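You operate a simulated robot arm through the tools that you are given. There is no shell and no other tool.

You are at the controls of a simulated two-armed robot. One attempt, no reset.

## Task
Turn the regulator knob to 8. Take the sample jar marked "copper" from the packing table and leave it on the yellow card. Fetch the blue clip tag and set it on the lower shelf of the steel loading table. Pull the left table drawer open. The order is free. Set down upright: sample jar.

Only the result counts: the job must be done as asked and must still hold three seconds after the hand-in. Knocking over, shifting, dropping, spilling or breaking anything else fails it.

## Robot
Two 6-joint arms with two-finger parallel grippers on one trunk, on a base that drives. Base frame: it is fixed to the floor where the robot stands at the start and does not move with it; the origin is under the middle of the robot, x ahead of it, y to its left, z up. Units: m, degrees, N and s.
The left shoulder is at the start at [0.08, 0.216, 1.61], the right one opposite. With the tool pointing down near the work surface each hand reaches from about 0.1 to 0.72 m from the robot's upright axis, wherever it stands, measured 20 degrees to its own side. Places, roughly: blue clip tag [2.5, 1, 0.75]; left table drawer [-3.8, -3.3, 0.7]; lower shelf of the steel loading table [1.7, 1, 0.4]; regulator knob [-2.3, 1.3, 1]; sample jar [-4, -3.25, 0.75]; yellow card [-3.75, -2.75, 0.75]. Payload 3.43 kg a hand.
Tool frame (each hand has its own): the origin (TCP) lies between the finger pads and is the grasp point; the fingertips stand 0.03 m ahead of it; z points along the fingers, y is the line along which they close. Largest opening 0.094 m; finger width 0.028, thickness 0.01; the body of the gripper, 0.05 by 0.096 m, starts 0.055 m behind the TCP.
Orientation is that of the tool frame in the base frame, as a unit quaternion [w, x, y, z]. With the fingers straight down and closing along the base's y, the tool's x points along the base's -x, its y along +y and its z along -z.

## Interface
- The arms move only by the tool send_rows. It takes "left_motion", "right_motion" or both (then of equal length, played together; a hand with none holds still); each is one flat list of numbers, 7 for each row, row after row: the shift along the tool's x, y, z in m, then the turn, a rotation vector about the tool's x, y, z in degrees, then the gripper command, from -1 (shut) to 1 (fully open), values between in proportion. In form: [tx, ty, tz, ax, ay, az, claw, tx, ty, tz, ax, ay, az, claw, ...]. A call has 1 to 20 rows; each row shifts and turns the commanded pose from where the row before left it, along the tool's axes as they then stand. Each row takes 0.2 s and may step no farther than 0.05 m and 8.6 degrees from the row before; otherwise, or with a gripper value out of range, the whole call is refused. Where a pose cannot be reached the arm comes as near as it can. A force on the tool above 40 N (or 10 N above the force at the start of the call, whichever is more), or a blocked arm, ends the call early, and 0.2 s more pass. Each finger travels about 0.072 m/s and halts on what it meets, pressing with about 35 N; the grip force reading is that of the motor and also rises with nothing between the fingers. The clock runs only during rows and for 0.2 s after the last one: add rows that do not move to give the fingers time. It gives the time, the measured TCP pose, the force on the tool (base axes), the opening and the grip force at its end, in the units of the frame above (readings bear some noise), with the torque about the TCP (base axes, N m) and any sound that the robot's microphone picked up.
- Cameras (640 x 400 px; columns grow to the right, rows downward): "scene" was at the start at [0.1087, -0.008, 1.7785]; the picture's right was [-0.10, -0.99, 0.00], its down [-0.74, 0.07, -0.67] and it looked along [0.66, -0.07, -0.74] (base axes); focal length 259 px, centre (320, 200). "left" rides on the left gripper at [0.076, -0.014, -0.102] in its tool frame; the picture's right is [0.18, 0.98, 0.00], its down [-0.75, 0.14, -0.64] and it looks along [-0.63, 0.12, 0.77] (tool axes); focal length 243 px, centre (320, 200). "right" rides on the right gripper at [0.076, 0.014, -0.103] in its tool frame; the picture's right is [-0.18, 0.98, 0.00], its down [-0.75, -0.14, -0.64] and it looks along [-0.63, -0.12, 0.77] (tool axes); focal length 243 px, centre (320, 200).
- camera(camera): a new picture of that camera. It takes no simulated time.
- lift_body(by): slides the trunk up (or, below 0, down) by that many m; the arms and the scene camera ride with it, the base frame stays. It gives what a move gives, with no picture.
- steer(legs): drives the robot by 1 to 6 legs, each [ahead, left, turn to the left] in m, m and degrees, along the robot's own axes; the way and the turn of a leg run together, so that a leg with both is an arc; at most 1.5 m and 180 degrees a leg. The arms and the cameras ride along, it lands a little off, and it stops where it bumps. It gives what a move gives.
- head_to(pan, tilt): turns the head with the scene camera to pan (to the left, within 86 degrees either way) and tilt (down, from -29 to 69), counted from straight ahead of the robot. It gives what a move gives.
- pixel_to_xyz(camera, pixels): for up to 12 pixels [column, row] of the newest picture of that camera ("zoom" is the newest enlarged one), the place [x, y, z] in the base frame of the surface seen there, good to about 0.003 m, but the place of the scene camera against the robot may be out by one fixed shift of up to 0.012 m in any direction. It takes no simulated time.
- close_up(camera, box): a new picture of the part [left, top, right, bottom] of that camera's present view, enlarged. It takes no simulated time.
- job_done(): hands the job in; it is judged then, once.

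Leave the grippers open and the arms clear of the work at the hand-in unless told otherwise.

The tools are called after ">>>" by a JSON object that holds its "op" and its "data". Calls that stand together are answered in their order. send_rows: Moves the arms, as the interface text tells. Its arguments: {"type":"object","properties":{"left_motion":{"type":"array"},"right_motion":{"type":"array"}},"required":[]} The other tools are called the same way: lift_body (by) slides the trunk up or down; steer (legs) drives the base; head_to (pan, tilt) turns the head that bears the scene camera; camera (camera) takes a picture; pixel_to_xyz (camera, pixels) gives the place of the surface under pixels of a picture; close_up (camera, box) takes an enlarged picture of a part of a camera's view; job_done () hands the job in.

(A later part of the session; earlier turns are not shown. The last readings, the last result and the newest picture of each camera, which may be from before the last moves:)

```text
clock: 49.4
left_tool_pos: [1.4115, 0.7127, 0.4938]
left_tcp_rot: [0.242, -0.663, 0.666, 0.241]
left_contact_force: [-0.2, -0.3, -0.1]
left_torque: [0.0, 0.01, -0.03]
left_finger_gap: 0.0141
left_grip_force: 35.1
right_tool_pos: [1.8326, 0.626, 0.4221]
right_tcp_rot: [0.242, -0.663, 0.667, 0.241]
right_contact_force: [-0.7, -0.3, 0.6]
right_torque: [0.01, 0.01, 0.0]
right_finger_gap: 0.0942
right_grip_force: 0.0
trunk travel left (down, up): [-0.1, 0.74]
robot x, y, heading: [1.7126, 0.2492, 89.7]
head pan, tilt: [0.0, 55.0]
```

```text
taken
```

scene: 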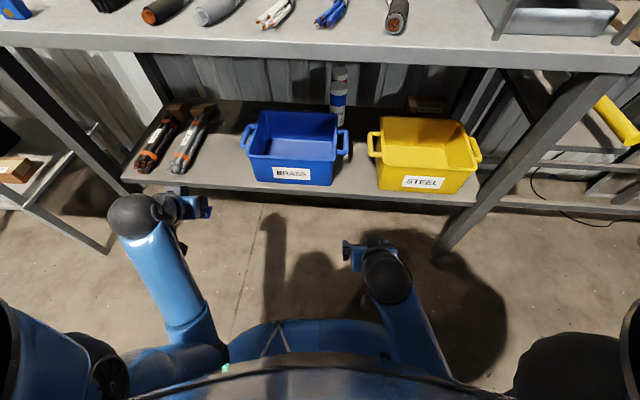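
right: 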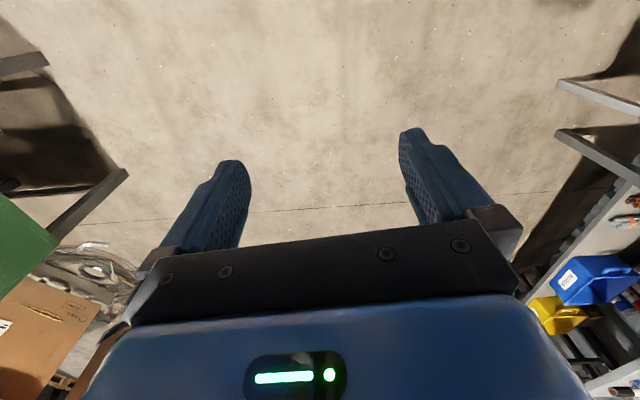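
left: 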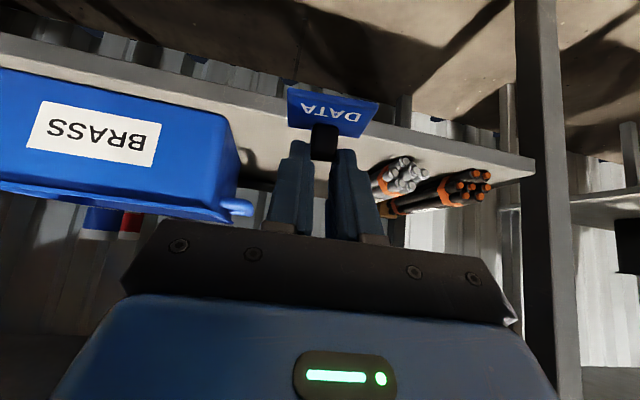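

Now the shelf is in clear view. I'll measure the bay with both cameras.

>>> {"op": "pixel_to_xyz", "data": {"camera": "scene", "pixels": [[220, 45], [220, 58], [225, 165], [225, 185], [205, 160], [188, 162], [240, 140], [246, 170], [225, 130], [215, 145]]}}

>>> {"op": "pixel_to_xyz", "data": {"camera": "left", "pixels": [[260, 160], [265, 140], [390, 165], [405, 155], [440, 155], [235, 205], [230, 150], [470, 190], [385, 195], [250, 110]]}}

```text
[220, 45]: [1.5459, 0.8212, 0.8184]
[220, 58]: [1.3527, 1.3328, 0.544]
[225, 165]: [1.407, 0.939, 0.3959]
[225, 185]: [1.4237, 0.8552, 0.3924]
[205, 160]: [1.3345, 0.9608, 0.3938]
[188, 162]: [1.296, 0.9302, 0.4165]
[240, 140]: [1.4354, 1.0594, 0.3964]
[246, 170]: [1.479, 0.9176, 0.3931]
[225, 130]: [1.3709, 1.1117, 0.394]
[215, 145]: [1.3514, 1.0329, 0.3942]
```

```text
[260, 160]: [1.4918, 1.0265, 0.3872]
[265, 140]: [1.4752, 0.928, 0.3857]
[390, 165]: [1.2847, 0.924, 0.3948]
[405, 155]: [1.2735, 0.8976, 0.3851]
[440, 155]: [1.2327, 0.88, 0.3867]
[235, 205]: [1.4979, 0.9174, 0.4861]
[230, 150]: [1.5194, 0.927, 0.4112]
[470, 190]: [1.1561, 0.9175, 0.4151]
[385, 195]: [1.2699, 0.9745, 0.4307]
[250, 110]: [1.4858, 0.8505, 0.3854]
```

By the hand camera, the shelf is at z ≈ 0.3865 and the gap runs from x 1.30 to 1.498. I'll move forward 0.24 m under the table, keeping z ≈ 0.49.

>>> {"op": "send_rows", "data": {"left_motion": [-0.0307, 0.01, 0.0257, 0, 0, 0, -1, -0.0307, 0, 0.0257, 0, 0, 0, -1, -0.0307, 0, 0.0257, 0, 0, 0, -1, -0.0307, 0, 0.0257, 0, 0, 0, -1, -0.0307, 0, 0.0257, 0, 0, 0, -1, -0.0307, 0, 0.0257, 0, 0, 0, -1, 0, 0, 0, 0, 0, 0, -1]}}

>>> {"op": "camera", "data": {"camera": "scene"}}

>>> {"op": "camera", "data": {"camera": "left"}}

```text
clock: 51.0
left_tool_pos: [1.403, 0.9528, 0.4934]
left_tcp_rot: [0.242, -0.664, 0.665, 0.241]
left_contact_force: [-0.5, 0.6, -0.2]
left_torque: [-0.02, 0.02, 0.03]
left_finger_gap: 0.0143
left_grip_force: 35.1
right_tool_pos: [1.8328, 0.6275, 0.4227]
right_tcp_rot: [0.243, -0.663, 0.665, 0.241]
right_contact_force: [0.0, 0.2, 0.5]
right_torque: [-0.01, 0.03, 0.0]
right_finger_gap: 0.094
right_grip_force: 0.2
trunk travel left (down, up): [-0.1, 0.74]
robot x, y, heading: [1.7147, 0.2505, 89.9]
head pan, tilt: [0.0, 55.0]
```

```text
taken
```

scene: 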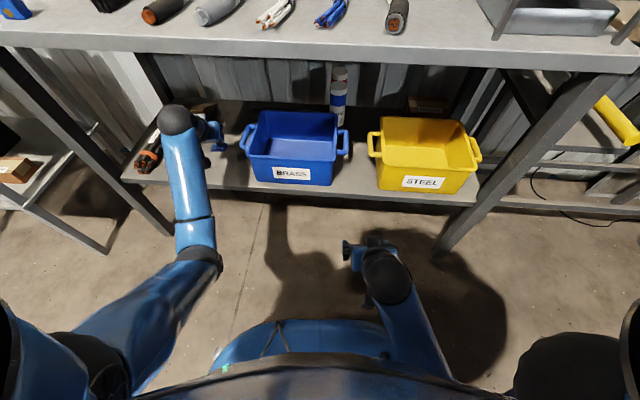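

```text
taken
```

left: 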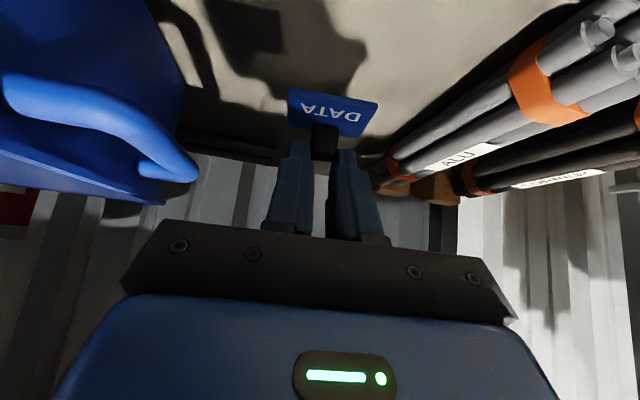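

The tag hangs over the free bay, clear of the bin handle and the bundle. I'll lower 0.055 m, then go in small steps until it touches.

>>> {"op": "send_rows", "data": {"left_motion": [0.0177, 0, 0.021, 0, 0, 0, -1, 0.0177, 0, 0.021, 0, 0, 0, -1, 0, 0, 0, 0, 0, 0, -1]}}

```text
clock: 51.8
left_tool_pos: [1.4031, 0.9511, 0.4392]
left_tcp_rot: [0.242, -0.663, 0.666, 0.242]
left_contact_force: [0.3, 0.8, 0.0]
left_torque: [0.0, 0.01, 0.02]
left_finger_gap: 0.0144
left_grip_force: 35.3
right_tool_pos: [1.8326, 0.6269, 0.4223]
right_tcp_rot: [0.242, -0.663, 0.666, 0.241]
right_contact_force: [0.1, -0.2, 0.2]
right_torque: [0.03, 0.0, 0.02]
right_finger_gap: 0.094
right_grip_force: 0.0
trunk travel left (down, up): [-0.1, 0.74]
robot x, y, heading: [1.7122, 0.2523, 89.6]
head pan, tilt: [0.0, 55.0]
```

TCP z is 0.439 with no contact yet; I expect contact near 0.430. I'll step down 6 mm and read the force.

>>> {"op": "send_rows", "data": {"left_motion": [0.0019, 0, 0.0023, 0, 0, 0, -1, 0.0019, 0, 0.0023, 0, 0, 0, -1, 0, 0, 0, 0, 0, 0, -1]}}

```text
clock: 52.6
left_tool_pos: [1.4031, 0.9527, 0.4342]
left_tcp_rot: [0.242, -0.663, 0.666, 0.241]
left_contact_force: [-0.3, 0.4, -0.3]
left_torque: [0.01, 0.0, -0.02]
left_finger_gap: 0.0144
left_grip_force: 34.7
right_tool_pos: [1.8323, 0.6262, 0.4213]
right_tcp_rot: [0.242, -0.663, 0.666, 0.241]
right_contact_force: [-0.7, 0.0, 0.4]
right_torque: [0.01, 0.02, -0.01]
right_finger_gap: 0.0939
right_grip_force: 0.1
trunk travel left (down, up): [-0.1, 0.74]
robot x, y, heading: [1.7127, 0.2517, 89.5]
head pan, tilt: [0.0, 55.0]
```

Still no contact at z 0.434. I'll take two more 2.5 mm steps.

>>> {"op": "send_rows", "data": {"left_motion": [0.0016, 0, 0.0019, 0, 0, 0, -1, 0.0016, 0, 0.0019, 0, 0, 0, -1]}}

```text
clock: 53.2
left_tool_pos: [1.4027, 0.9529, 0.4288]
left_tcp_rot: [0.242, -0.663, 0.666, 0.242]
left_contact_force: [0.0, 0.2, -0.2]
left_torque: [0.02, 0.02, 0.01]
left_finger_gap: 0.014
left_grip_force: 34.9
right_tool_pos: [1.8321, 0.6277, 0.4213]
right_tcp_rot: [0.243, -0.663, 0.666, 0.242]
right_contact_force: [0.5, -0.2, -0.4]
right_torque: [0.04, -0.02, -0.03]
right_finger_gap: 0.0941
right_grip_force: 0.1
trunk travel left (down, up): [-0.1, 0.74]
robot x, y, heading: [1.7163, 0.2508, 89.4]
head pan, tilt: [0.0, 55.0]
```

No force at z 0.429 yet. I'll look at the tag and its shadow in the left view.

>>> {"op": "close_up", "data": {"camera": "left", "box": [240, 50, 432, 170]}}

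>>> {"op": "pixel_to_xyz", "data": {"camera": "zoom", "pixels": [[200, 150], [300, 170], [420, 200], [140, 200], [480, 250], [300, 60], [100, 120], [540, 150]]}}

```text
3.33 times, centred on (336, 110) of left
```

zoom: 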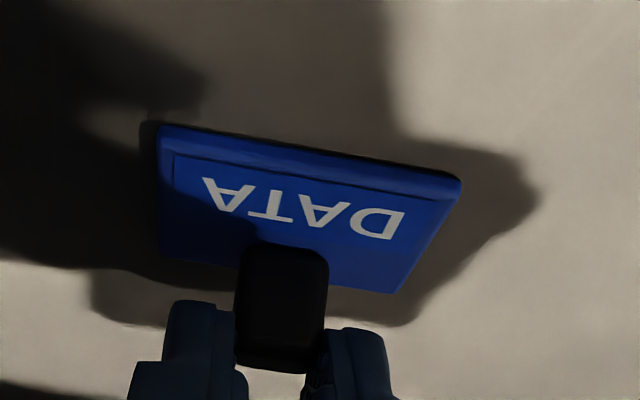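

```text
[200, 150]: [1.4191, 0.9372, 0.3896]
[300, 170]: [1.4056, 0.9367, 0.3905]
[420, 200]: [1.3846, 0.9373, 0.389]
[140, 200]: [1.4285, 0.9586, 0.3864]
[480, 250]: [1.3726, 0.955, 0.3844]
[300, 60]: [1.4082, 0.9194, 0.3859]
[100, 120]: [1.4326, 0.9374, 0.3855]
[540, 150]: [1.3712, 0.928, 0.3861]
```

The plate top reads z 0.390 over a shelf at 0.386, so it is practically touching. One more 2 mm step.

>>> {"op": "send_rows", "data": {"left_motion": [0.0013, 0, 0.0015, 0, 0, 0, -1, 0, 0, 0, 0, 0, 0, -1]}}

```text
clock: 53.8
left_tool_pos: [1.4028, 0.9534, 0.4272]
left_tcp_rot: [0.243, -0.662, 0.666, 0.242]
left_contact_force: [-1.2, -0.6, 6.2]
left_torque: [-0.06, 0.06, -0.02]
left_finger_gap: 0.0143
left_grip_force: 34.5
right_tool_pos: [1.8318, 0.6264, 0.4227]
right_tcp_rot: [0.242, -0.663, 0.666, 0.242]
right_contact_force: [-0.1, 0.0, 0.5]
right_torque: [-0.01, 0.01, -0.01]
right_finger_gap: 0.094
right_grip_force: 0.1
trunk travel left (down, up): [-0.1, 0.74]
robot x, y, heading: [1.7153, 0.2497, 89.8]
head pan, tilt: [0.0, 55.0]
```

Contact reads 6.2 N upward. I'll open the fingers to about 5 cm and check the tag stays put.

>>> {"op": "send_rows", "data": {"left_motion": [0, 0, 0, 0, 0, 0, -0.5, 0, 0, 0, 0, 0, 0, 0.1, 0, 0, 0, 0, 0, 0, 0.1, 0, 0, 0, 0, 0, 0, 0.1]}}

>>> {"op": "camera", "data": {"camera": "left"}}

```text
clock: 54.8
left_tool_pos: [1.4024, 0.9535, 0.4269]
left_tcp_rot: [0.243, -0.662, 0.666, 0.241]
left_contact_force: [-0.1, 0.1, -0.7]
left_torque: [-0.02, -0.02, 0.01]
left_finger_gap: 0.0518
left_grip_force: 0.1
right_tool_pos: [1.8335, 0.6268, 0.4226]
right_tcp_rot: [0.242, -0.664, 0.665, 0.242]
right_contact_force: [-0.6, 1.1, 0.0]
right_torque: [-0.03, 0.01, -0.02]
right_finger_gap: 0.0939
right_grip_force: 0.1
trunk travel left (down, up): [-0.1, 0.74]
robot x, y, heading: [1.7145, 0.2521, 89.9]
head pan, tilt: [0.0, 55.0]
```

```text
taken
```

left: 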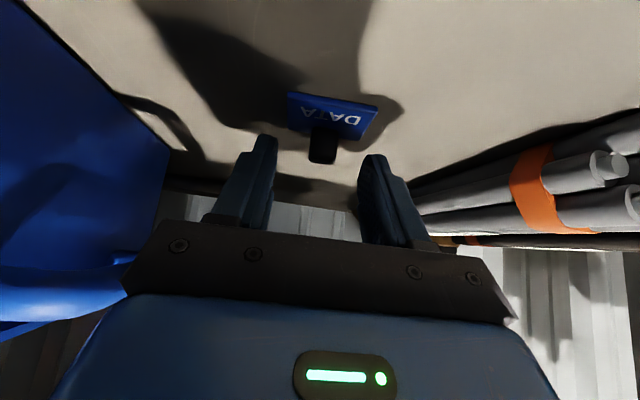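

The tag rests flat and free on the shelf. I'll lift the hand 0.06 m and then back out by 0.24 m.

>>> {"op": "send_rows", "data": {"left_motion": [-0.0129, 0, -0.0153, 0, 0, 0, 0.1, -0.0257, 0, -0.0306, 0, 0, 0, 0.1, 0.0307, 0, -0.0257, 0, 0, 0, 0.1, 0.0307, 0, -0.0257, 0, 0, 0, 0.1, 0.0307, 0, -0.0257, 0, 0, 0, 0.1, 0.0307, 0, -0.0257, 0, 0, 0, 0.1, 0.0307, 0, -0.0257, 0, 0, 0, 0.1, 0.0307, 0, -0.0257, 0, 0, 0, 0.1, 0, 0, 0, 0, 0, 0, 1, 0, 0, 0, 0, 0, 0, 1]}}

>>> {"op": "camera", "data": {"camera": "scene"}}

>>> {"op": "camera", "data": {"camera": "left"}}

```text
clock: 57.0
left_tool_pos: [1.4024, 0.7126, 0.4854]
left_tcp_rot: [0.243, -0.663, 0.666, 0.241]
left_contact_force: [0.3, -0.1, -0.8]
left_torque: [0.01, 0.0, 0.02]
left_finger_gap: 0.0943
left_grip_force: 0.0
right_tool_pos: [1.8333, 0.6261, 0.4209]
right_tcp_rot: [0.242, -0.663, 0.665, 0.242]
right_contact_force: [-0.9, -0.1, -0.3]
right_torque: [0.0, 0.03, 0.01]
right_finger_gap: 0.0941
right_grip_force: 0.0
trunk travel left (down, up): [-0.1, 0.74]
robot x, y, heading: [1.7141, 0.2498, 89.8]
head pan, tilt: [0.0, 55.0]
```

```text
taken
```

scene: 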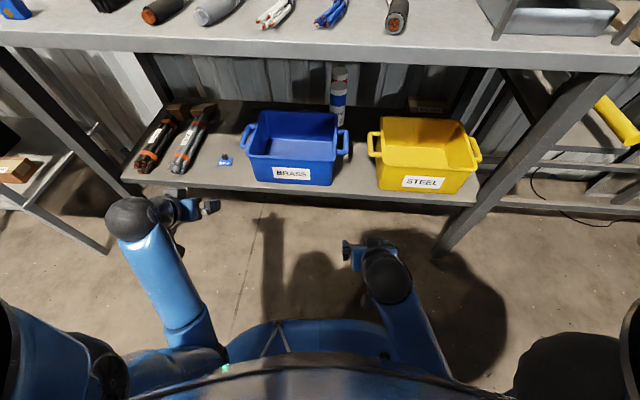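

```text
taken
```

left: 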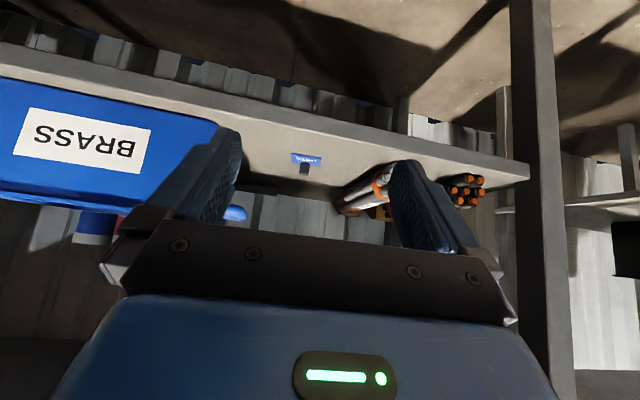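

The blue tag lies on the lower shelf and nothing else has moved. I'll raise the trunk 0.6 m with the hands still in front of the table edge, then turn left to face -x for the knob.

>>> {"op": "lift_body", "data": {"by": 0.6}}

```text
refused: 0.6 is not a number from -0.4 to 0.4
```

The lift is limited to 0.4 m per call, so I'll do it in two steps.

>>> {"op": "lift_body", "data": {"by": 0.4}}

>>> {"op": "lift_body", "data": {"by": 0.2}}

```text
clock: 60.8
left_tool_pos: [1.4022, 0.7123, 0.8867]
left_tcp_rot: [0.242, -0.663, 0.666, 0.241]
left_contact_force: [0.0, 0.1, 0.4]
left_torque: [0.0, -0.02, 0.02]
left_finger_gap: 0.094
left_grip_force: 0.1
right_tool_pos: [1.8314, 0.6265, 0.8223]
right_tcp_rot: [0.242, -0.663, 0.665, 0.241]
right_contact_force: [-1.0, 0.4, 0.0]
right_torque: [0.02, -0.02, 0.02]
right_finger_gap: 0.0939
right_grip_force: 0.1
trunk travel left (down, up): [-0.5, 0.34]
robot x, y, heading: [1.715, 0.2517, 89.7]
head pan, tilt: [0.0, 55.0]
```

```text
clock: 63.0
left_tool_pos: [1.4031, 0.7131, 1.0864]
left_tcp_rot: [0.243, -0.663, 0.666, 0.242]
left_contact_force: [-0.1, 0.7, 0.0]
left_torque: [0.02, 0.0, -0.02]
left_finger_gap: 0.0943
left_grip_force: 0.1
right_tool_pos: [1.8327, 0.6266, 1.022]
right_tcp_rot: [0.242, -0.663, 0.665, 0.242]
right_contact_force: [-0.2, 0.1, -0.6]
right_torque: [-0.01, -0.01, -0.02]
right_finger_gap: 0.094
right_grip_force: 0.1
trunk travel left (down, up): [-0.7, 0.14]
robot x, y, heading: [1.7183, 0.251, 89.9]
head pan, tilt: [0.0, 55.0]
```

Both hands are at z > 1.0. Next I'll turn left to heading 180 and look ahead toward -x.

>>> {"op": "steer", "data": {"legs": [[0, 0, 90]]}}

>>> {"op": "head_to", "data": {"pan": 0, "tilt": 20}}

>>> {"op": "camera", "data": {"camera": "scene"}}

```text
clock: 67.2
left_tool_pos: [1.2478, -0.0522, 1.0843]
left_tcp_rot: [-0.004, 0.939, -0.011, -0.342]
left_contact_force: [-0.2, 0.5, 0.1]
left_torque: [-0.05, -0.05, 0.06]
left_finger_gap: 0.0941
left_grip_force: 0.0
right_tool_pos: [1.3411, 0.3765, 1.0227]
right_tcp_rot: [-0.004, 0.939, -0.011, -0.342]
right_contact_force: [-0.9, -0.1, -0.3]
right_torque: [-0.03, 0.03, -0.03]
right_finger_gap: 0.0941
right_grip_force: 0.1
trunk travel left (down, up): [-0.7, 0.14]
robot x, y, heading: [1.7136, 0.249, 178.7]
head pan, tilt: [0.0, 55.0]
```

```text
clock: 68.2
left_tool_pos: [1.2479, -0.0524, 1.0846]
left_tcp_rot: [-0.004, 0.94, -0.011, -0.342]
left_contact_force: [0.8, -0.8, -0.6]
left_torque: [-0.04, -0.04, 0.0]
left_finger_gap: 0.0941
left_grip_force: 0.1
right_tool_pos: [1.3412, 0.3759, 1.0227]
right_tcp_rot: [-0.005, 0.94, -0.011, -0.342]
right_contact_force: [0.0, -0.2, 0.2]
right_torque: [0.01, -0.01, -0.02]
right_finger_gap: 0.0939
right_grip_force: 0.0
trunk travel left (down, up): [-0.7, 0.14]
robot x, y, heading: [1.7149, 0.251, 178.6]
head pan, tilt: [0.0, 20.0]
```

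```text
taken
```

scene: 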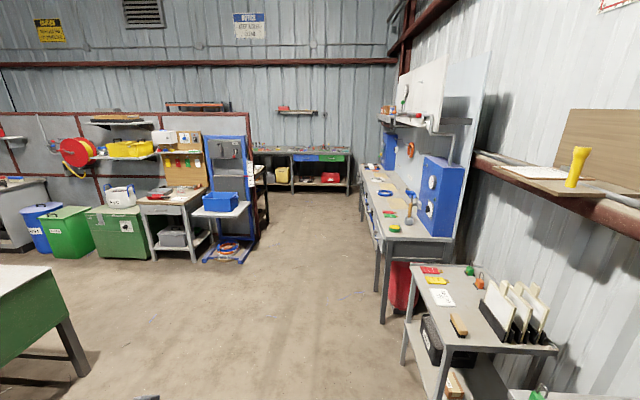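

I see a bench on the right with a blue box and gauges at about (437, 200), and benches at the far end. I'll zoom into the blue box and measure.

>>> {"op": "close_up", "data": {"camera": "scene", "box": [350, 100, 510, 250]}}

>>> {"op": "pixel_to_xyz", "data": {"camera": "scene", "pixels": [[432, 182], [428, 208], [440, 165], [393, 150], [390, 230], [408, 215], [375, 240], [340, 180], [320, 160], [230, 210], [440, 300], [383, 320]]}}

```text
2.67 times, centred on (430, 175) of scene
```

zoom: 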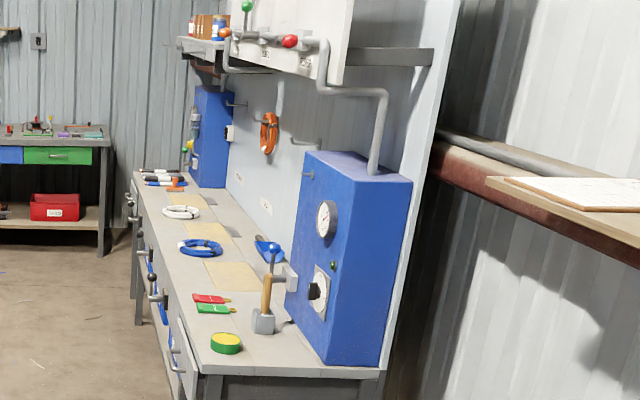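

```text
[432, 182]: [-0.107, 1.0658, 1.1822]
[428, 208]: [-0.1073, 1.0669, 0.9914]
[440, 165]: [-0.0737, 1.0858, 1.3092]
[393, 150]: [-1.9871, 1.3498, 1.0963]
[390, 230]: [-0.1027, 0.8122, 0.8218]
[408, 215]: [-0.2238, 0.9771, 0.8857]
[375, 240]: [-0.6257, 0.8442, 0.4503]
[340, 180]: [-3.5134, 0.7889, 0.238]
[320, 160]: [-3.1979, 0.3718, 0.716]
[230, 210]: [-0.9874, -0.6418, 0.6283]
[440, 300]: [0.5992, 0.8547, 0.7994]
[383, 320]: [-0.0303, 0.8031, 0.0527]
```

The nearer blue box at x -0.1 is not at the stated place; the regulator at [-2.3, 1.3, 1] should be on the second blue box at about (393, 150). I'll drive down the aisle toward it and look again.

>>> {"op": "steer", "data": {"legs": [[1.5, 0.08, 1.2], [1.5, 0.0, 0]]}}

>>> {"op": "head_to", "data": {"pan": -45, "tilt": 25}}

>>> {"op": "camera", "data": {"camera": "scene"}}

```text
refused: leg 1 is longer than a leg can be; nothing moved
```

```text
clock: 69.3
left_tool_pos: [1.2488, -0.0526, 1.0845]
left_tcp_rot: [-0.005, 0.94, -0.011, -0.342]
left_contact_force: [0.2, 0.0, 0.5]
left_torque: [-0.02, 0.02, 0.03]
left_finger_gap: 0.094
left_grip_force: 0.1
right_tool_pos: [1.3412, 0.3762, 1.0226]
right_tcp_rot: [-0.004, 0.94, -0.01, -0.342]
right_contact_force: [-0.4, 0.5, -0.8]
right_torque: [0.02, -0.01, -0.01]
right_finger_gap: 0.094
right_grip_force: 0.2
trunk travel left (down, up): [-0.7, 0.14]
robot x, y, heading: [1.7161, 0.254, 178.7]
head pan, tilt: [-45.0, 25.0]
```

```text
taken
```

scene: 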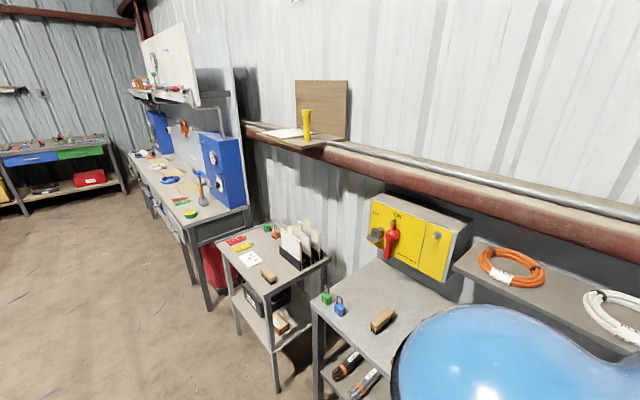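

The leg was slightly over 1.5 m. I'll shorten it.

>>> {"op": "steer", "data": {"legs": [[1.45, 0.08, 1.2], [1.45, 0.0, 0]]}}

>>> {"op": "camera", "data": {"camera": "scene"}}

```text
clock: 83.3
left_tool_pos: [-1.6313, -0.2036, 1.0863]
left_tcp_rot: [0.009, 0.939, 0.022, -0.342]
left_contact_force: [1.2, 0.4, 0.6]
left_torque: [0.01, -0.02, -0.03]
left_finger_gap: 0.094
left_grip_force: 0.1
right_tool_pos: [-1.5659, 0.2298, 1.0226]
right_tcp_rot: [0.008, 0.94, 0.022, -0.341]
right_contact_force: [-0.1, 0.0, 0.7]
right_torque: [0.0, -0.01, 0.0]
right_finger_gap: 0.0941
right_grip_force: 0.1
trunk travel left (down, up): [-0.7, 0.14]
robot x, y, heading: [-1.189, 0.1331, -177.4]
head pan, tilt: [-45.0, 25.0]
```

```text
taken
```

scene: 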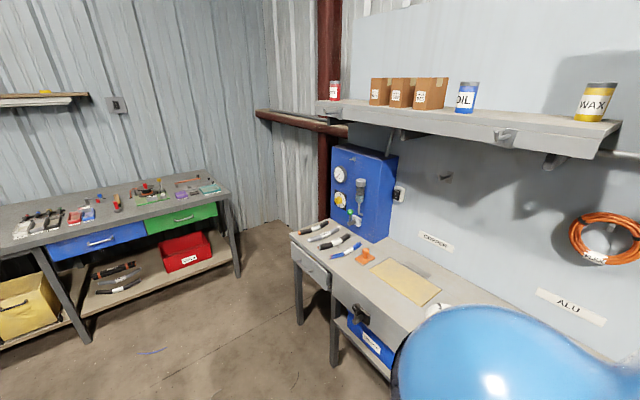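

The second blue panel is at about (362, 190) with gauges and a knob. I'll zoom in and measure.

>>> {"op": "close_up", "data": {"camera": "scene", "box": [310, 130, 430, 260]}}

>>> {"op": "pixel_to_xyz", "data": {"camera": "scene", "pixels": [[340, 174], [340, 200], [361, 185], [356, 212], [334, 160], [333, 220], [385, 165], [375, 235], [330, 222], [295, 238], [385, 310], [345, 145]]}}

```text
3.08 times, centred on (370, 195) of scene
```

zoom: 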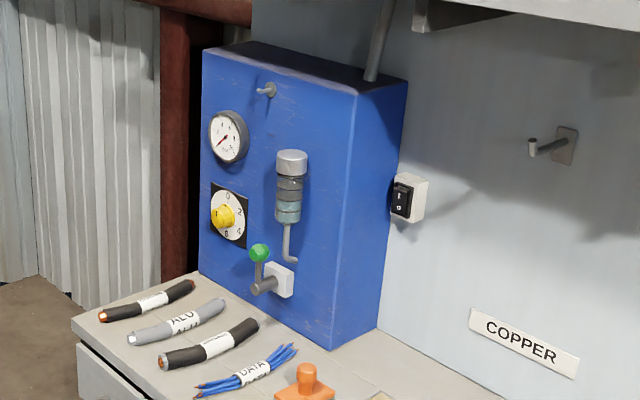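

```text
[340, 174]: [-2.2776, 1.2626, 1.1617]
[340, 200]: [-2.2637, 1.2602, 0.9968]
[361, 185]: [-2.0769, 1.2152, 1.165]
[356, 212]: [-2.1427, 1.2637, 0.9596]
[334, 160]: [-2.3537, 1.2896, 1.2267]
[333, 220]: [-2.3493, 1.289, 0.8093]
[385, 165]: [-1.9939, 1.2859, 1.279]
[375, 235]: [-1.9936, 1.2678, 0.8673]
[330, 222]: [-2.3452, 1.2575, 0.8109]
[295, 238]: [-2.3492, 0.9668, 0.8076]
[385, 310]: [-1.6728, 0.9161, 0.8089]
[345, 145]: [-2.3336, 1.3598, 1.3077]
```

The panel face is at y ≈ 1.285 and the yellow knob is at about (-2.264, 1.26, 0.997), facing -y. I'll turn to face it (heading 90), then slide left to x ≈ -2.05.

>>> {"op": "steer", "data": {"legs": [[0, 0, -92.6], [0.1, 0.84, 0]]}}

>>> {"op": "head_to", "data": {"pan": 10, "tilt": 35}}

>>> {"op": "camera", "data": {"camera": "scene"}}

```text
clock: 91.7
left_tool_pos: [-2.3586, 0.6452, 1.0858]
left_tcp_rot: [-0.236, 0.678, -0.652, -0.246]
left_contact_force: [0.4, 0.3, -0.6]
left_torque: [0.02, 0.01, 0.01]
left_finger_gap: 0.0942
left_grip_force: 0.1
right_tool_pos: [-1.9255, 0.5777, 1.0216]
right_tcp_rot: [-0.237, 0.677, -0.651, -0.247]
right_contact_force: [-0.2, -0.4, -0.5]
right_torque: [0.03, -0.01, 0.01]
right_finger_gap: 0.094
right_grip_force: 0.1
trunk travel left (down, up): [-0.7, 0.14]
robot x, y, heading: [-2.0273, 0.2001, 92.7]
head pan, tilt: [-45.0, 25.0]
```

```text
clock: 92.9
left_tool_pos: [-2.3591, 0.646, 1.0861]
left_tcp_rot: [-0.237, 0.677, -0.652, -0.246]
left_contact_force: [0.2, 0.1, 0.0]
left_torque: [0.02, 0.02, 0.0]
left_finger_gap: 0.0938
left_grip_force: 0.0
right_tool_pos: [-1.9245, 0.5787, 1.022]
right_tcp_rot: [-0.238, 0.677, -0.651, -0.247]
right_contact_force: [-0.2, -0.4, -0.4]
right_torque: [0.03, 0.01, -0.05]
right_finger_gap: 0.094
right_grip_force: 0.1
trunk travel left (down, up): [-0.7, 0.14]
robot x, y, heading: [-2.0295, 0.1966, 92.3]
head pan, tilt: [10.0, 35.0]
```

```text
taken
```

scene: 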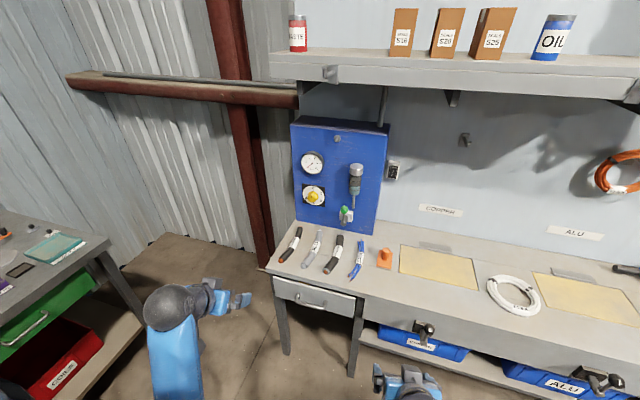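

The knob is visible at (313, 196). I'll zoom in to read the dial.

>>> {"op": "close_up", "data": {"camera": "scene", "box": [296, 176, 344, 212]}}

>>> {"op": "close_up", "data": {"camera": "scene", "box": [280, 110, 400, 240]}}

>>> {"op": "pixel_to_xyz", "data": {"camera": "scene", "pixels": [[313, 196], [310, 200], [304, 188], [322, 188], [305, 205], [323, 204], [348, 212], [355, 180], [311, 163], [300, 225], [280, 265], [340, 230]]}}

```text
11.11 times, centred on (320, 194) of scene
```

zoom: 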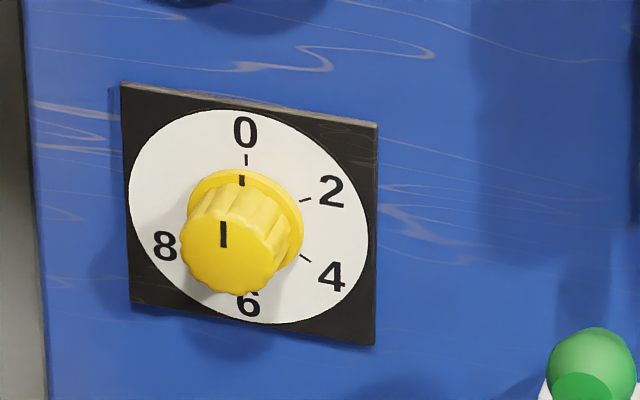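

```text
3.08 times, centred on (340, 175) of scene
```

zoom: 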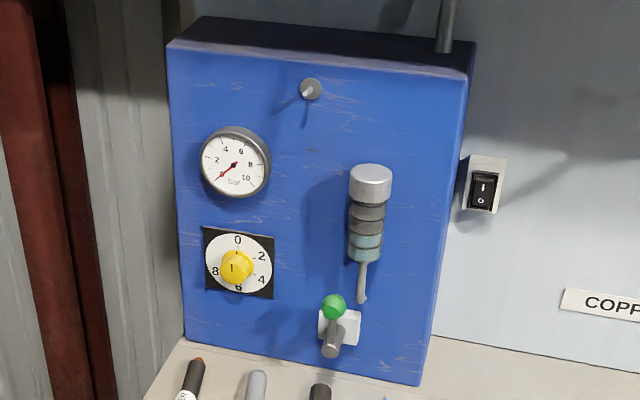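

```text
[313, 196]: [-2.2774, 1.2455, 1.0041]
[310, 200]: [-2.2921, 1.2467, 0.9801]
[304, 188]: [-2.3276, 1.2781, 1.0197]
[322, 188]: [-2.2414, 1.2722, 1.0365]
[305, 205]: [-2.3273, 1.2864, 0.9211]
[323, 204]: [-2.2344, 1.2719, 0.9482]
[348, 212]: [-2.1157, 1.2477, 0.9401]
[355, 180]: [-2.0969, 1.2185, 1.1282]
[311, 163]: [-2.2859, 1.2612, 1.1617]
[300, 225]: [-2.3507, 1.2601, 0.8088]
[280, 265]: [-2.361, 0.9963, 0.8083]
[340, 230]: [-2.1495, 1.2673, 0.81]
```

The dial runs 0 at top and clockwise 2, 4, 6, 8 at about 60° per pair, so 8 lies at about 240° clockwise. The pointer is at 0 now. I'll move 0.2 m nearer with a small heading trim, after checking the bench front edge.

>>> {"op": "pixel_to_xyz", "data": {"camera": "scene", "pixels": [[272, 270], [310, 285], [350, 297], [450, 330], [285, 340], [352, 360]]}}

>>> {"op": "steer", "data": {"legs": [[0.18, 0, -2.3]]}}

>>> {"op": "camera", "data": {"camera": "scene"}}

```text
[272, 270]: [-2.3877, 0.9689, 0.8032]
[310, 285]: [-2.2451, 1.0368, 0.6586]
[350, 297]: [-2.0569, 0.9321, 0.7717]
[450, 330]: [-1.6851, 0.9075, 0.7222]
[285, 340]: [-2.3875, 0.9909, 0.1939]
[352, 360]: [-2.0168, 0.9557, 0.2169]
```

```text
clock: 94.4
left_tool_pos: [-2.3427, 0.834, 1.0867]
left_tcp_rot: [0.243, -0.662, 0.666, 0.243]
left_contact_force: [-0.4, -0.1, 1.0]
left_torque: [0.0, 0.0, -0.01]
left_finger_gap: 0.0939
left_grip_force: 0.0
right_tool_pos: [-1.9135, 0.7476, 1.024]
right_tcp_rot: [0.243, -0.663, 0.665, 0.242]
right_contact_force: [0.0, 0.0, 0.5]
right_torque: [-0.01, -0.01, 0.02]
right_finger_gap: 0.094
right_grip_force: 0.1
trunk travel left (down, up): [-0.7, 0.14]
robot x, y, heading: [-2.0289, 0.3755, 89.8]
head pan, tilt: [10.0, 35.0]
```

```text
taken
```

scene: 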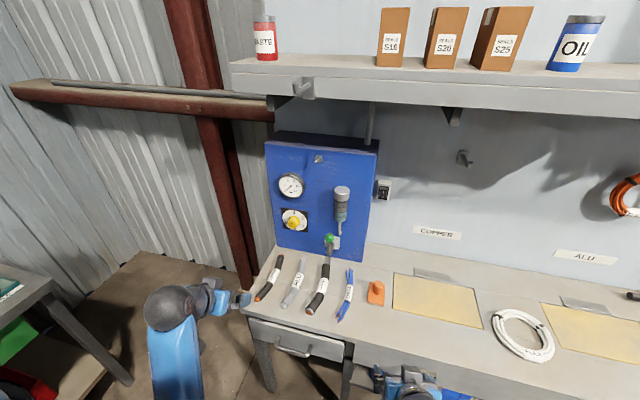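

The bench front is at y ≈ 0.92 and I'm at y 0.375, so there is room. I'll tilt the left tool the remaining 50° so the fingers point straight at the panel.

>>> {"op": "send_rows", "data": {"left_motion": [0, 0, 0, 0, -8.3, 0, 1, 0, 0, 0, 0, -8.3, 0, 1, 0, 0, 0, 0, -8.3, 0, 1, 0, 0, 0, 0, -8.3, 0, 1, 0, 0, 0, 0, -8.3, 0, 1, 0, 0, 0, 0, -8.3, 0, 1, 0, 0, 0, 0, 0, 0, 1]}}

>>> {"op": "camera", "data": {"camera": "left"}}

>>> {"op": "camera", "data": {"camera": "scene"}}

```text
clock: 96.2
left_tool_pos: [-2.3446, 0.8514, 1.1146]
left_tcp_rot: [0.51, -0.474, 0.499, 0.516]
left_contact_force: [0.2, -0.5, -0.3]
left_torque: [-0.02, -0.02, -0.01]
left_finger_gap: 0.0938
left_grip_force: 0.0
right_tool_pos: [-1.9122, 0.7512, 1.0252]
right_tcp_rot: [0.242, -0.663, 0.666, 0.241]
right_contact_force: [-0.5, 0.0, -0.6]
right_torque: [-0.02, -0.03, -0.05]
right_finger_gap: 0.0941
right_grip_force: 0.0
trunk travel left (down, up): [-0.7, 0.14]
robot x, y, heading: [-2.0328, 0.3749, 89.8]
head pan, tilt: [10.0, 35.0]
stopped in row 7 (left hand): the arm was blocked; the commanded pose is now the measured one
```

```text
taken
```

left: 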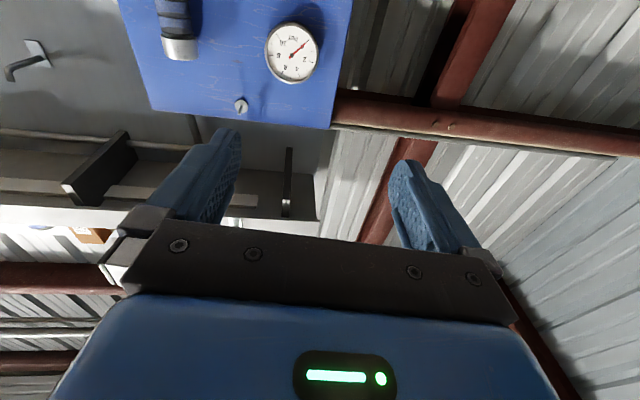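

```text
taken
```

scene: 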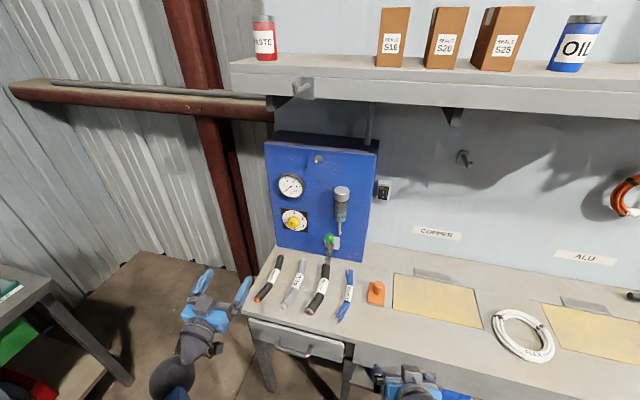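

The left fingers now point at the panel, tilted up about 3°, with the TCP at (-2.345, 0.851, 1.115); the last row reported a block, probably the arm against itself. I'll lower the trunk 0.12 m to bring the hand level with the knob.

>>> {"op": "lift_body", "data": {"by": -0.12}}

>>> {"op": "send_rows", "data": {"left_motion": [0, -0.034, 0, 0, 3, 0, 1, 0, -0.034, 0, 0, 0, 1.8, 1, 0, 0, 0, 0, 0, 0, 1]}}

>>> {"op": "camera", "data": {"camera": "left"}}

```text
clock: 97.7
left_tool_pos: [-2.3428, 0.8515, 0.99]
left_tcp_rot: [0.511, -0.473, 0.499, 0.516]
left_contact_force: [-0.2, 0.4, 0.9]
left_torque: [0.01, 0.0, -0.03]
left_finger_gap: 0.0941
left_grip_force: 0.1
right_tool_pos: [-1.9131, 0.7507, 0.9014]
right_tcp_rot: [0.242, -0.664, 0.666, 0.241]
right_contact_force: [0.5, 0.5, 0.1]
right_torque: [0.0, -0.04, 0.0]
right_finger_gap: 0.0938
right_grip_force: 0.1
trunk travel left (down, up): [-0.58, 0.26]
robot x, y, heading: [-2.0317, 0.3754, 90.0]
head pan, tilt: [10.0, 35.0]
```

```text
clock: 98.5
left_tool_pos: [-2.278, 0.8486, 0.9877]
left_tcp_rot: [0.488, -0.481, 0.519, 0.511]
left_contact_force: [0.7, 0.4, -0.7]
left_torque: [-0.01, -0.03, 0.01]
left_finger_gap: 0.094
left_grip_force: 0.1
right_tool_pos: [-1.9115, 0.752, 0.9026]
right_tcp_rot: [0.243, -0.663, 0.666, 0.241]
right_contact_force: [0.5, -1.2, -0.1]
right_torque: [0.0, -0.01, 0.02]
right_finger_gap: 0.0944
right_grip_force: 0.1
trunk travel left (down, up): [-0.58, 0.26]
robot x, y, heading: [-2.0286, 0.3751, 89.6]
head pan, tilt: [10.0, 35.0]
```

```text
taken
```

left: 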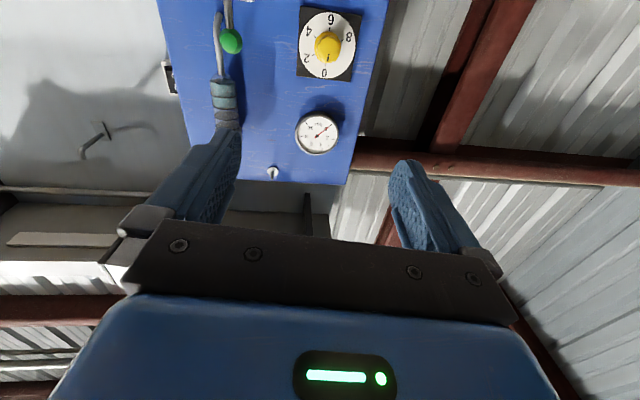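

The hand is level, and the knob appears at (327, 47) in the left view. I'll zoom in and measure the knob and dial there.

>>> {"op": "close_up", "data": {"camera": "left", "box": [280, 0, 376, 90]}}

>>> {"op": "pixel_to_xyz", "data": {"camera": "zoom", "pixels": [[300, 320], [330, 300], [290, 290], [290, 350], [360, 280], [250, 250], [420, 200], [180, 450], [480, 330], [320, 220]]}}

```text
4.44 times, centred on (328, 45) of left
```

zoom: 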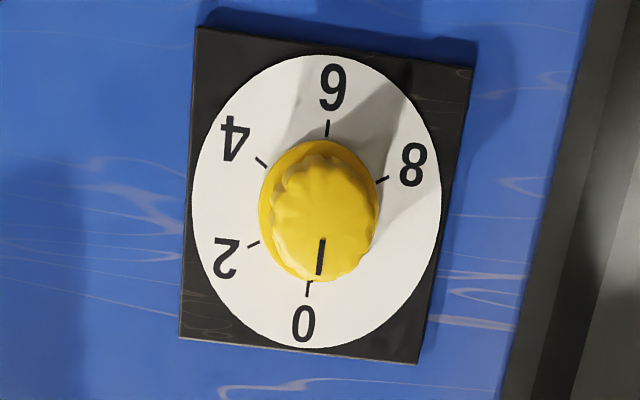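

```text
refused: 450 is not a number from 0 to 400
```

The labels run 0, 2, 4, 6, 8 at 60° each, clockwise from the front, with a dead zone between 8 and 0. So the turn should be about 240° clockwise. I'll measure the knob points.

>>> {"op": "pixel_to_xyz", "data": {"camera": "zoom", "pixels": [[322, 220], [300, 200], [350, 200], [322, 265], [265, 200], [375, 200], [318, 280], [305, 145], [300, 100], [420, 250], [230, 300], [325, 180]]}}

```text
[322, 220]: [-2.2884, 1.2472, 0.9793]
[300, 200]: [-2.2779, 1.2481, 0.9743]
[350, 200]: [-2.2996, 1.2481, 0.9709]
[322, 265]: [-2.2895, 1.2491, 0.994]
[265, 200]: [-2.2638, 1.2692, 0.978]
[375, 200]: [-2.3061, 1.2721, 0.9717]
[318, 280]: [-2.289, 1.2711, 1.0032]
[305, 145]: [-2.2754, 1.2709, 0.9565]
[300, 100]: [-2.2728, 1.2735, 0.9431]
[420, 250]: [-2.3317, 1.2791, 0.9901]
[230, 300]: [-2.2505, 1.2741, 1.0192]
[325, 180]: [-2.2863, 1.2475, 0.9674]
```

The knob axis is at about x -2.287, z 0.979, with its front face at y 1.248 and its flange at y 1.270. To win turning range, I'll first roll the hand 120° counter-clockwise here in free space and see whether the wrist allows it.

>>> {"op": "send_rows", "data": {"left_motion": [0, 0, 0, 0, 0, -8.2, 1, 0, 0, 0, 0, 0, -8.2, 1, 0, 0, 0, 0, 0, -8.2, 1, 0, 0, 0, 0, 0, -8.2, 1, 0, 0, 0, 0, 0, -8.2, 1, 0, 0, 0, 0, 0, -8.2, 1, 0, 0, 0, 0, 0, -8.2, 1, 0, 0, 0, 0, 0, -8.2, 1, 0, 0, 0, 0, 0, -8.2, 1, 0, 0, 0, 0, 0, -8.2, 1, 0, 0, 0, 0, 0, -8.2, 1, 0, 0, 0, 0, 0, -8.2, 1, 0, 0, 0, 0, 0, -8.2, 1, 0, 0, 0, 0, 0, -8.2, 1, 0, 0, 0, 0, 0, -8.2, 1]}}

```text
clock: 101.7
left_tool_pos: [-2.2781, 0.8509, 0.9877]
left_tcp_rot: [-0.682, 0.686, 0.175, 0.186]
left_contact_force: [0.1, 0.1, 0.3]
left_torque: [0.0, -0.02, -0.02]
left_finger_gap: 0.094
left_grip_force: 0.0
right_tool_pos: [-1.9127, 0.7516, 0.9018]
right_tcp_rot: [0.242, -0.663, 0.666, 0.241]
right_contact_force: [0.5, -0.4, 0.1]
right_torque: [-0.03, -0.01, -0.02]
right_finger_gap: 0.0941
right_grip_force: 0.1
trunk travel left (down, up): [-0.58, 0.26]
robot x, y, heading: [-2.0303, 0.3736, 90.2]
head pan, tilt: [10.0, 35.0]
```

The wrist took 123° without trouble. I'll try a further 32° for margin.

>>> {"op": "send_rows", "data": {"left_motion": [0, 0, 0, 0, 0, -8, 1, 0, 0, 0, 0, 0, -8, 1, 0, 0, 0, 0, 0, -8, 1, 0, 0, 0, 0, 0, -8, 1, 0, 0, 0, 0, 0, 0, 1]}}

```text
clock: 102.9
left_tool_pos: [-2.2785, 0.8509, 0.9876]
left_tcp_rot: [-0.604, 0.61, 0.359, 0.366]
left_contact_force: [-0.6, 0.8, -0.3]
left_torque: [0.01, -0.02, -0.02]
left_finger_gap: 0.094
left_grip_force: 0.1
right_tool_pos: [-1.9119, 0.7508, 0.9011]
right_tcp_rot: [0.242, -0.663, 0.665, 0.242]
right_contact_force: [0.2, 0.1, 0.5]
right_torque: [0.01, 0.01, -0.02]
right_finger_gap: 0.0939
right_grip_force: 0.1
trunk travel left (down, up): [-0.58, 0.26]
robot x, y, heading: [-2.0287, 0.3752, 89.7]
head pan, tilt: [10.0, 35.0]
```

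Roll is now about -151°. I'll advance toward the knob axis, to TCP (-2.287, 1.20, 0.979), stopping short of the knob face.

>>> {"op": "send_rows", "data": {"left_motion": [-0.0132, -0.0078, 0.0436, 0, 0, 0, 1, 0, 0, 0.0436, 0, 0, 0, 1, 0, 0, 0.0436, 0, 0, 0, 1, 0, 0, 0.0436, 0, 0, 0, 1, 0, 0, 0.0436, 0, 0, 0, 1, 0, 0, 0.0436, 0, 0, 0, 1, 0, 0, 0.0436, 0, 0, 0, 1, 0, 0, 0.0436, 0, 0, 0, 1, 0, 0, 0, 0, 0, 0, 1]}}

>>> {"op": "camera", "data": {"camera": "left"}}

>>> {"op": "camera", "data": {"camera": "scene"}}

```text
clock: 104.9
left_tool_pos: [-2.283, 1.2002, 0.98]
left_tcp_rot: [-0.605, 0.61, 0.358, 0.365]
left_contact_force: [-0.6, 0.6, -0.9]
left_torque: [0.0, 0.01, -0.03]
left_finger_gap: 0.094
left_grip_force: 0.0
right_tool_pos: [-1.9127, 0.7505, 0.9025]
right_tcp_rot: [0.242, -0.664, 0.665, 0.241]
right_contact_force: [-0.5, -0.1, -0.5]
right_torque: [-0.01, 0.03, -0.01]
right_finger_gap: 0.0939
right_grip_force: 0.1
trunk travel left (down, up): [-0.58, 0.26]
robot x, y, heading: [-2.0295, 0.3775, 89.4]
head pan, tilt: [10.0, 35.0]
```

```text
taken
```

left: 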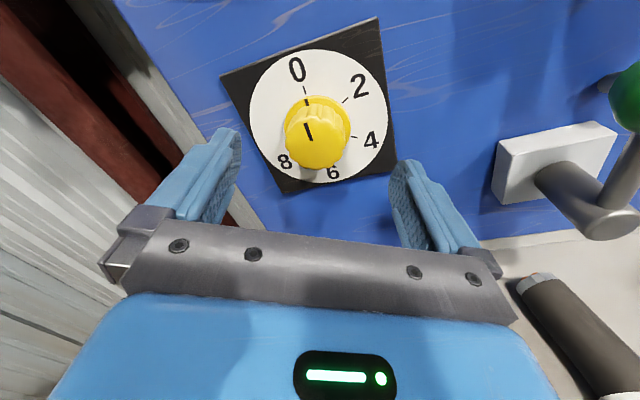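

```text
taken
```

scene: 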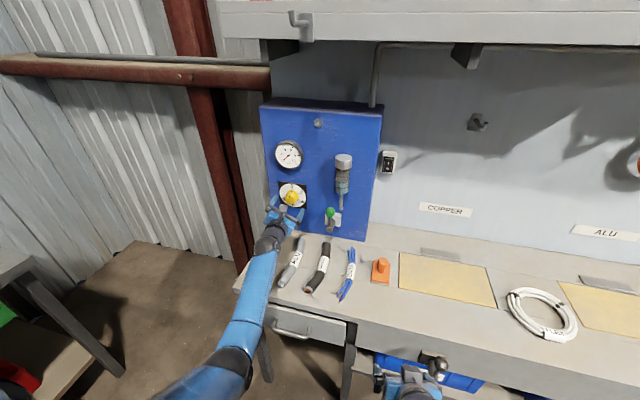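

Now I have a close view of the knob at (317, 130). I'll zoom in and re-measure.

>>> {"op": "close_up", "data": {"camera": "left", "box": [216, 10, 408, 210]}}

>>> {"op": "pixel_to_xyz", "data": {"camera": "left", "pixels": [[312, 140], [306, 126], [295, 140], [335, 150], [317, 160], [285, 130], [350, 125], [318, 100], [300, 160], [340, 140], [325, 108], [312, 167]]}}

```text
2.00 times, centred on (312, 110) of left
```

zoom: 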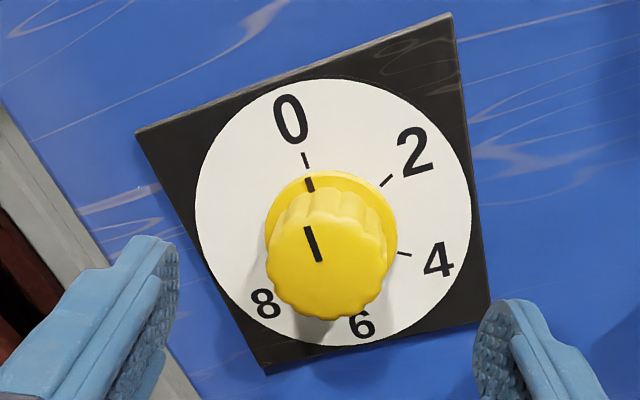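

```text
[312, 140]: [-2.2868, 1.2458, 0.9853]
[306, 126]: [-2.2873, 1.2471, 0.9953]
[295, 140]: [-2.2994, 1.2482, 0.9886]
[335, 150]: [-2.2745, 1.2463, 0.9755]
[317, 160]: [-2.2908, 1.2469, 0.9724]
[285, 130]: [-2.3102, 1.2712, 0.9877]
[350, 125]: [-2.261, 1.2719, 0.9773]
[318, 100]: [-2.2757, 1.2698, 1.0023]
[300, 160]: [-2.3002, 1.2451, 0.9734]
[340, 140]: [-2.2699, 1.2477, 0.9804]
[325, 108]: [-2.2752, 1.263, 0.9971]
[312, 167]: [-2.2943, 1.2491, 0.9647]
```

The knob centre is about (-2.2855, 0.982), which is within 3 mm of my TCP line. I'll advance 0.032 m so the fingertips straddle the knob in front of its flange.

>>> {"op": "send_rows", "data": {"left_motion": [0, -0.003, 0.016, 0, 0, 0, 1, 0, 0, 0.016, 0, 0, 0, 1, 0, 0, 0, 0, 0, 0, 1]}}

>>> {"op": "camera", "data": {"camera": "left"}}

```text
clock: 105.7
left_tool_pos: [-2.2867, 1.2314, 0.9796]
left_tcp_rot: [-0.604, 0.611, 0.357, 0.366]
left_contact_force: [0.1, 0.4, 0.3]
left_torque: [-0.02, -0.02, 0.03]
left_finger_gap: 0.094
left_grip_force: 0.0
right_tool_pos: [-1.913, 0.7506, 0.9025]
right_tcp_rot: [0.243, -0.663, 0.666, 0.242]
right_contact_force: [-0.1, 0.1, 0.0]
right_torque: [-0.01, 0.01, 0.01]
right_finger_gap: 0.0941
right_grip_force: 0.1
trunk travel left (down, up): [-0.58, 0.26]
robot x, y, heading: [-2.0339, 0.3768, 89.8]
head pan, tilt: [10.0, 35.0]
```

```text
taken
```

left: 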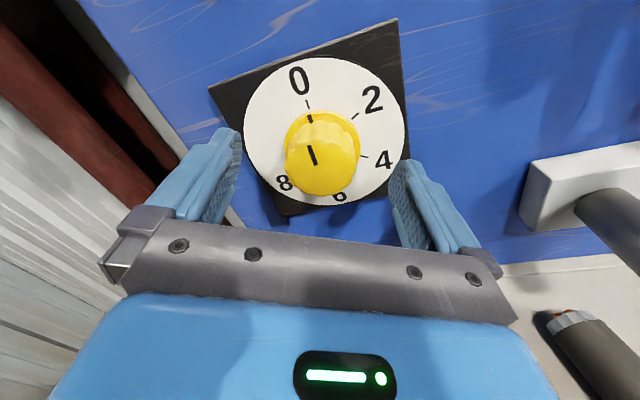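

The fingers straddle the knob evenly. I'll close on it.

>>> {"op": "send_rows", "data": {"left_motion": [0, 0, 0, 0, 0, 0, -1, 0, 0, 0, 0, 0, 0, -1, 0, 0, 0, 0, 0, 0, -1, 0, 0, 0, 0, 0, 0, -1, 0, 0, 0, 0, 0, 0, -1]}}

>>> {"op": "camera", "data": {"camera": "left"}}

```text
clock: 106.9
left_tool_pos: [-2.2868, 1.2309, 0.9793]
left_tcp_rot: [-0.605, 0.611, 0.358, 0.365]
left_contact_force: [-0.9, 1.5, 1.2]
left_torque: [-0.39, 0.06, -0.58]
left_finger_gap: 0.0425
left_grip_force: 44.7
right_tool_pos: [-1.9127, 0.7507, 0.9021]
right_tcp_rot: [0.244, -0.663, 0.666, 0.241]
right_contact_force: [0.1, 0.1, -0.5]
right_torque: [-0.02, -0.04, 0.0]
right_finger_gap: 0.0943
right_grip_force: 0.1
trunk travel left (down, up): [-0.58, 0.26]
robot x, y, heading: [-2.0282, 0.3744, 90.0]
head pan, tilt: [10.0, 35.0]
```

```text
taken
```

left: 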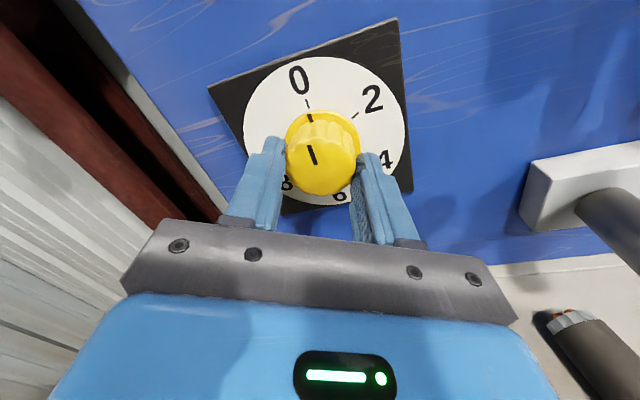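

The knob is gripped with a 42.5 mm gap. I'll turn 40° clockwise first and check that it follows.

>>> {"op": "send_rows", "data": {"left_motion": [0, 0, 0, 0, 0, 8, -1, 0, 0, 0, 0, 0, 8, -1, 0, 0, 0, 0, 0, 8, -1, 0, 0, 0, 0, 0, 8, -1, 0, 0, 0, 0, 0, 8, -1, 0, 0, 0, 0, 0, 0, -1]}}

>>> {"op": "camera", "data": {"camera": "left"}}

```text
clock: 108.3
left_tool_pos: [-2.2875, 1.233, 0.9806]
left_tcp_rot: [-0.694, 0.696, 0.126, 0.136]
left_contact_force: [-1.0, 4.6, 3.5]
left_torque: [-0.48, 0.05, -0.32]
left_finger_gap: 0.0417
left_grip_force: 45.4
right_tool_pos: [-1.9131, 0.7508, 0.9014]
right_tcp_rot: [0.242, -0.663, 0.666, 0.241]
right_contact_force: [0.3, -0.7, -0.2]
right_torque: [-0.01, -0.02, 0.01]
right_finger_gap: 0.0939
right_grip_force: 0.0
trunk travel left (down, up): [-0.58, 0.26]
robot x, y, heading: [-2.0298, 0.376, 89.7]
head pan, tilt: [10.0, 35.0]
```

```text
taken
```

left: 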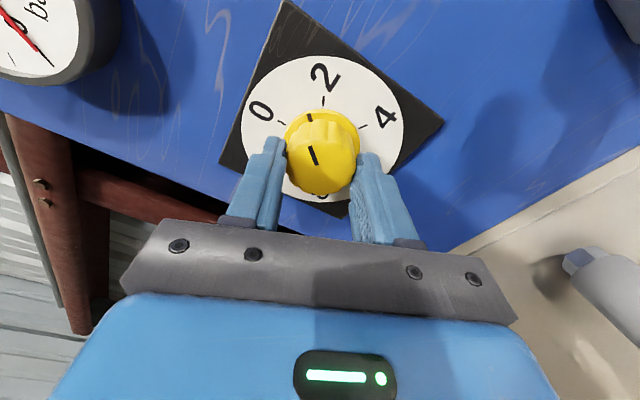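

The knob follows the hand and the pointer is now between 0 and 2. I'll turn 96° more.

>>> {"op": "send_rows", "data": {"left_motion": [0, 0, 0, 0, 0, 8, -1, 0, 0, 0, 0, 0, 8, -1, 0, 0, 0, 0, 0, 8, -1, 0, 0, 0, 0, 0, 8, -1, 0, 0, 0, 0, 0, 8, -1, 0, 0, 0, 0, 0, 8, -1, 0, 0, 0, 0, 0, 8, -1, 0, 0, 0, 0, 0, 8, -1, 0, 0, 0, 0, 0, 8, -1, 0, 0, 0, 0, 0, 8, -1, 0, 0, 0, 0, 0, 8, -1, 0, 0, 0, 0, 0, 8, -1, 0, 0, 0, 0, 0, 0, -1]}}

>>> {"op": "camera", "data": {"camera": "left"}}

```text
clock: 111.1
left_tool_pos: [-2.287, 1.2309, 0.9807]
left_tcp_rot: [0.565, -0.559, 0.434, 0.424]
left_contact_force: [1.3, -3.2, 0.7]
left_torque: [0.56, -0.03, -0.45]
left_finger_gap: 0.0424
left_grip_force: 45.1
right_tool_pos: [-1.9132, 0.751, 0.9025]
right_tcp_rot: [0.242, -0.664, 0.665, 0.241]
right_contact_force: [0.5, -0.4, -0.9]
right_torque: [0.01, -0.01, 0.01]
right_finger_gap: 0.0943
right_grip_force: 0.1
trunk travel left (down, up): [-0.58, 0.26]
robot x, y, heading: [-2.0323, 0.3773, 89.9]
head pan, tilt: [10.0, 35.0]
```

```text
taken
```

left: 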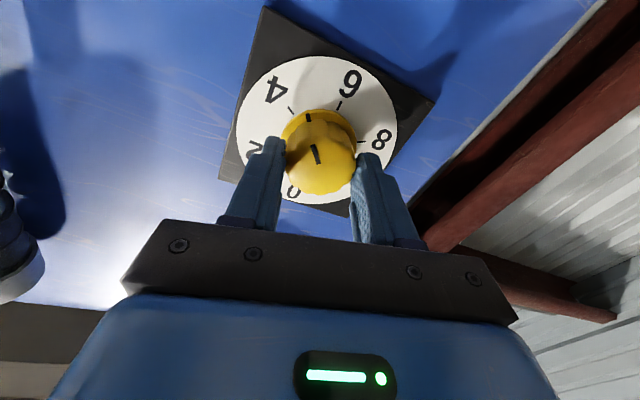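

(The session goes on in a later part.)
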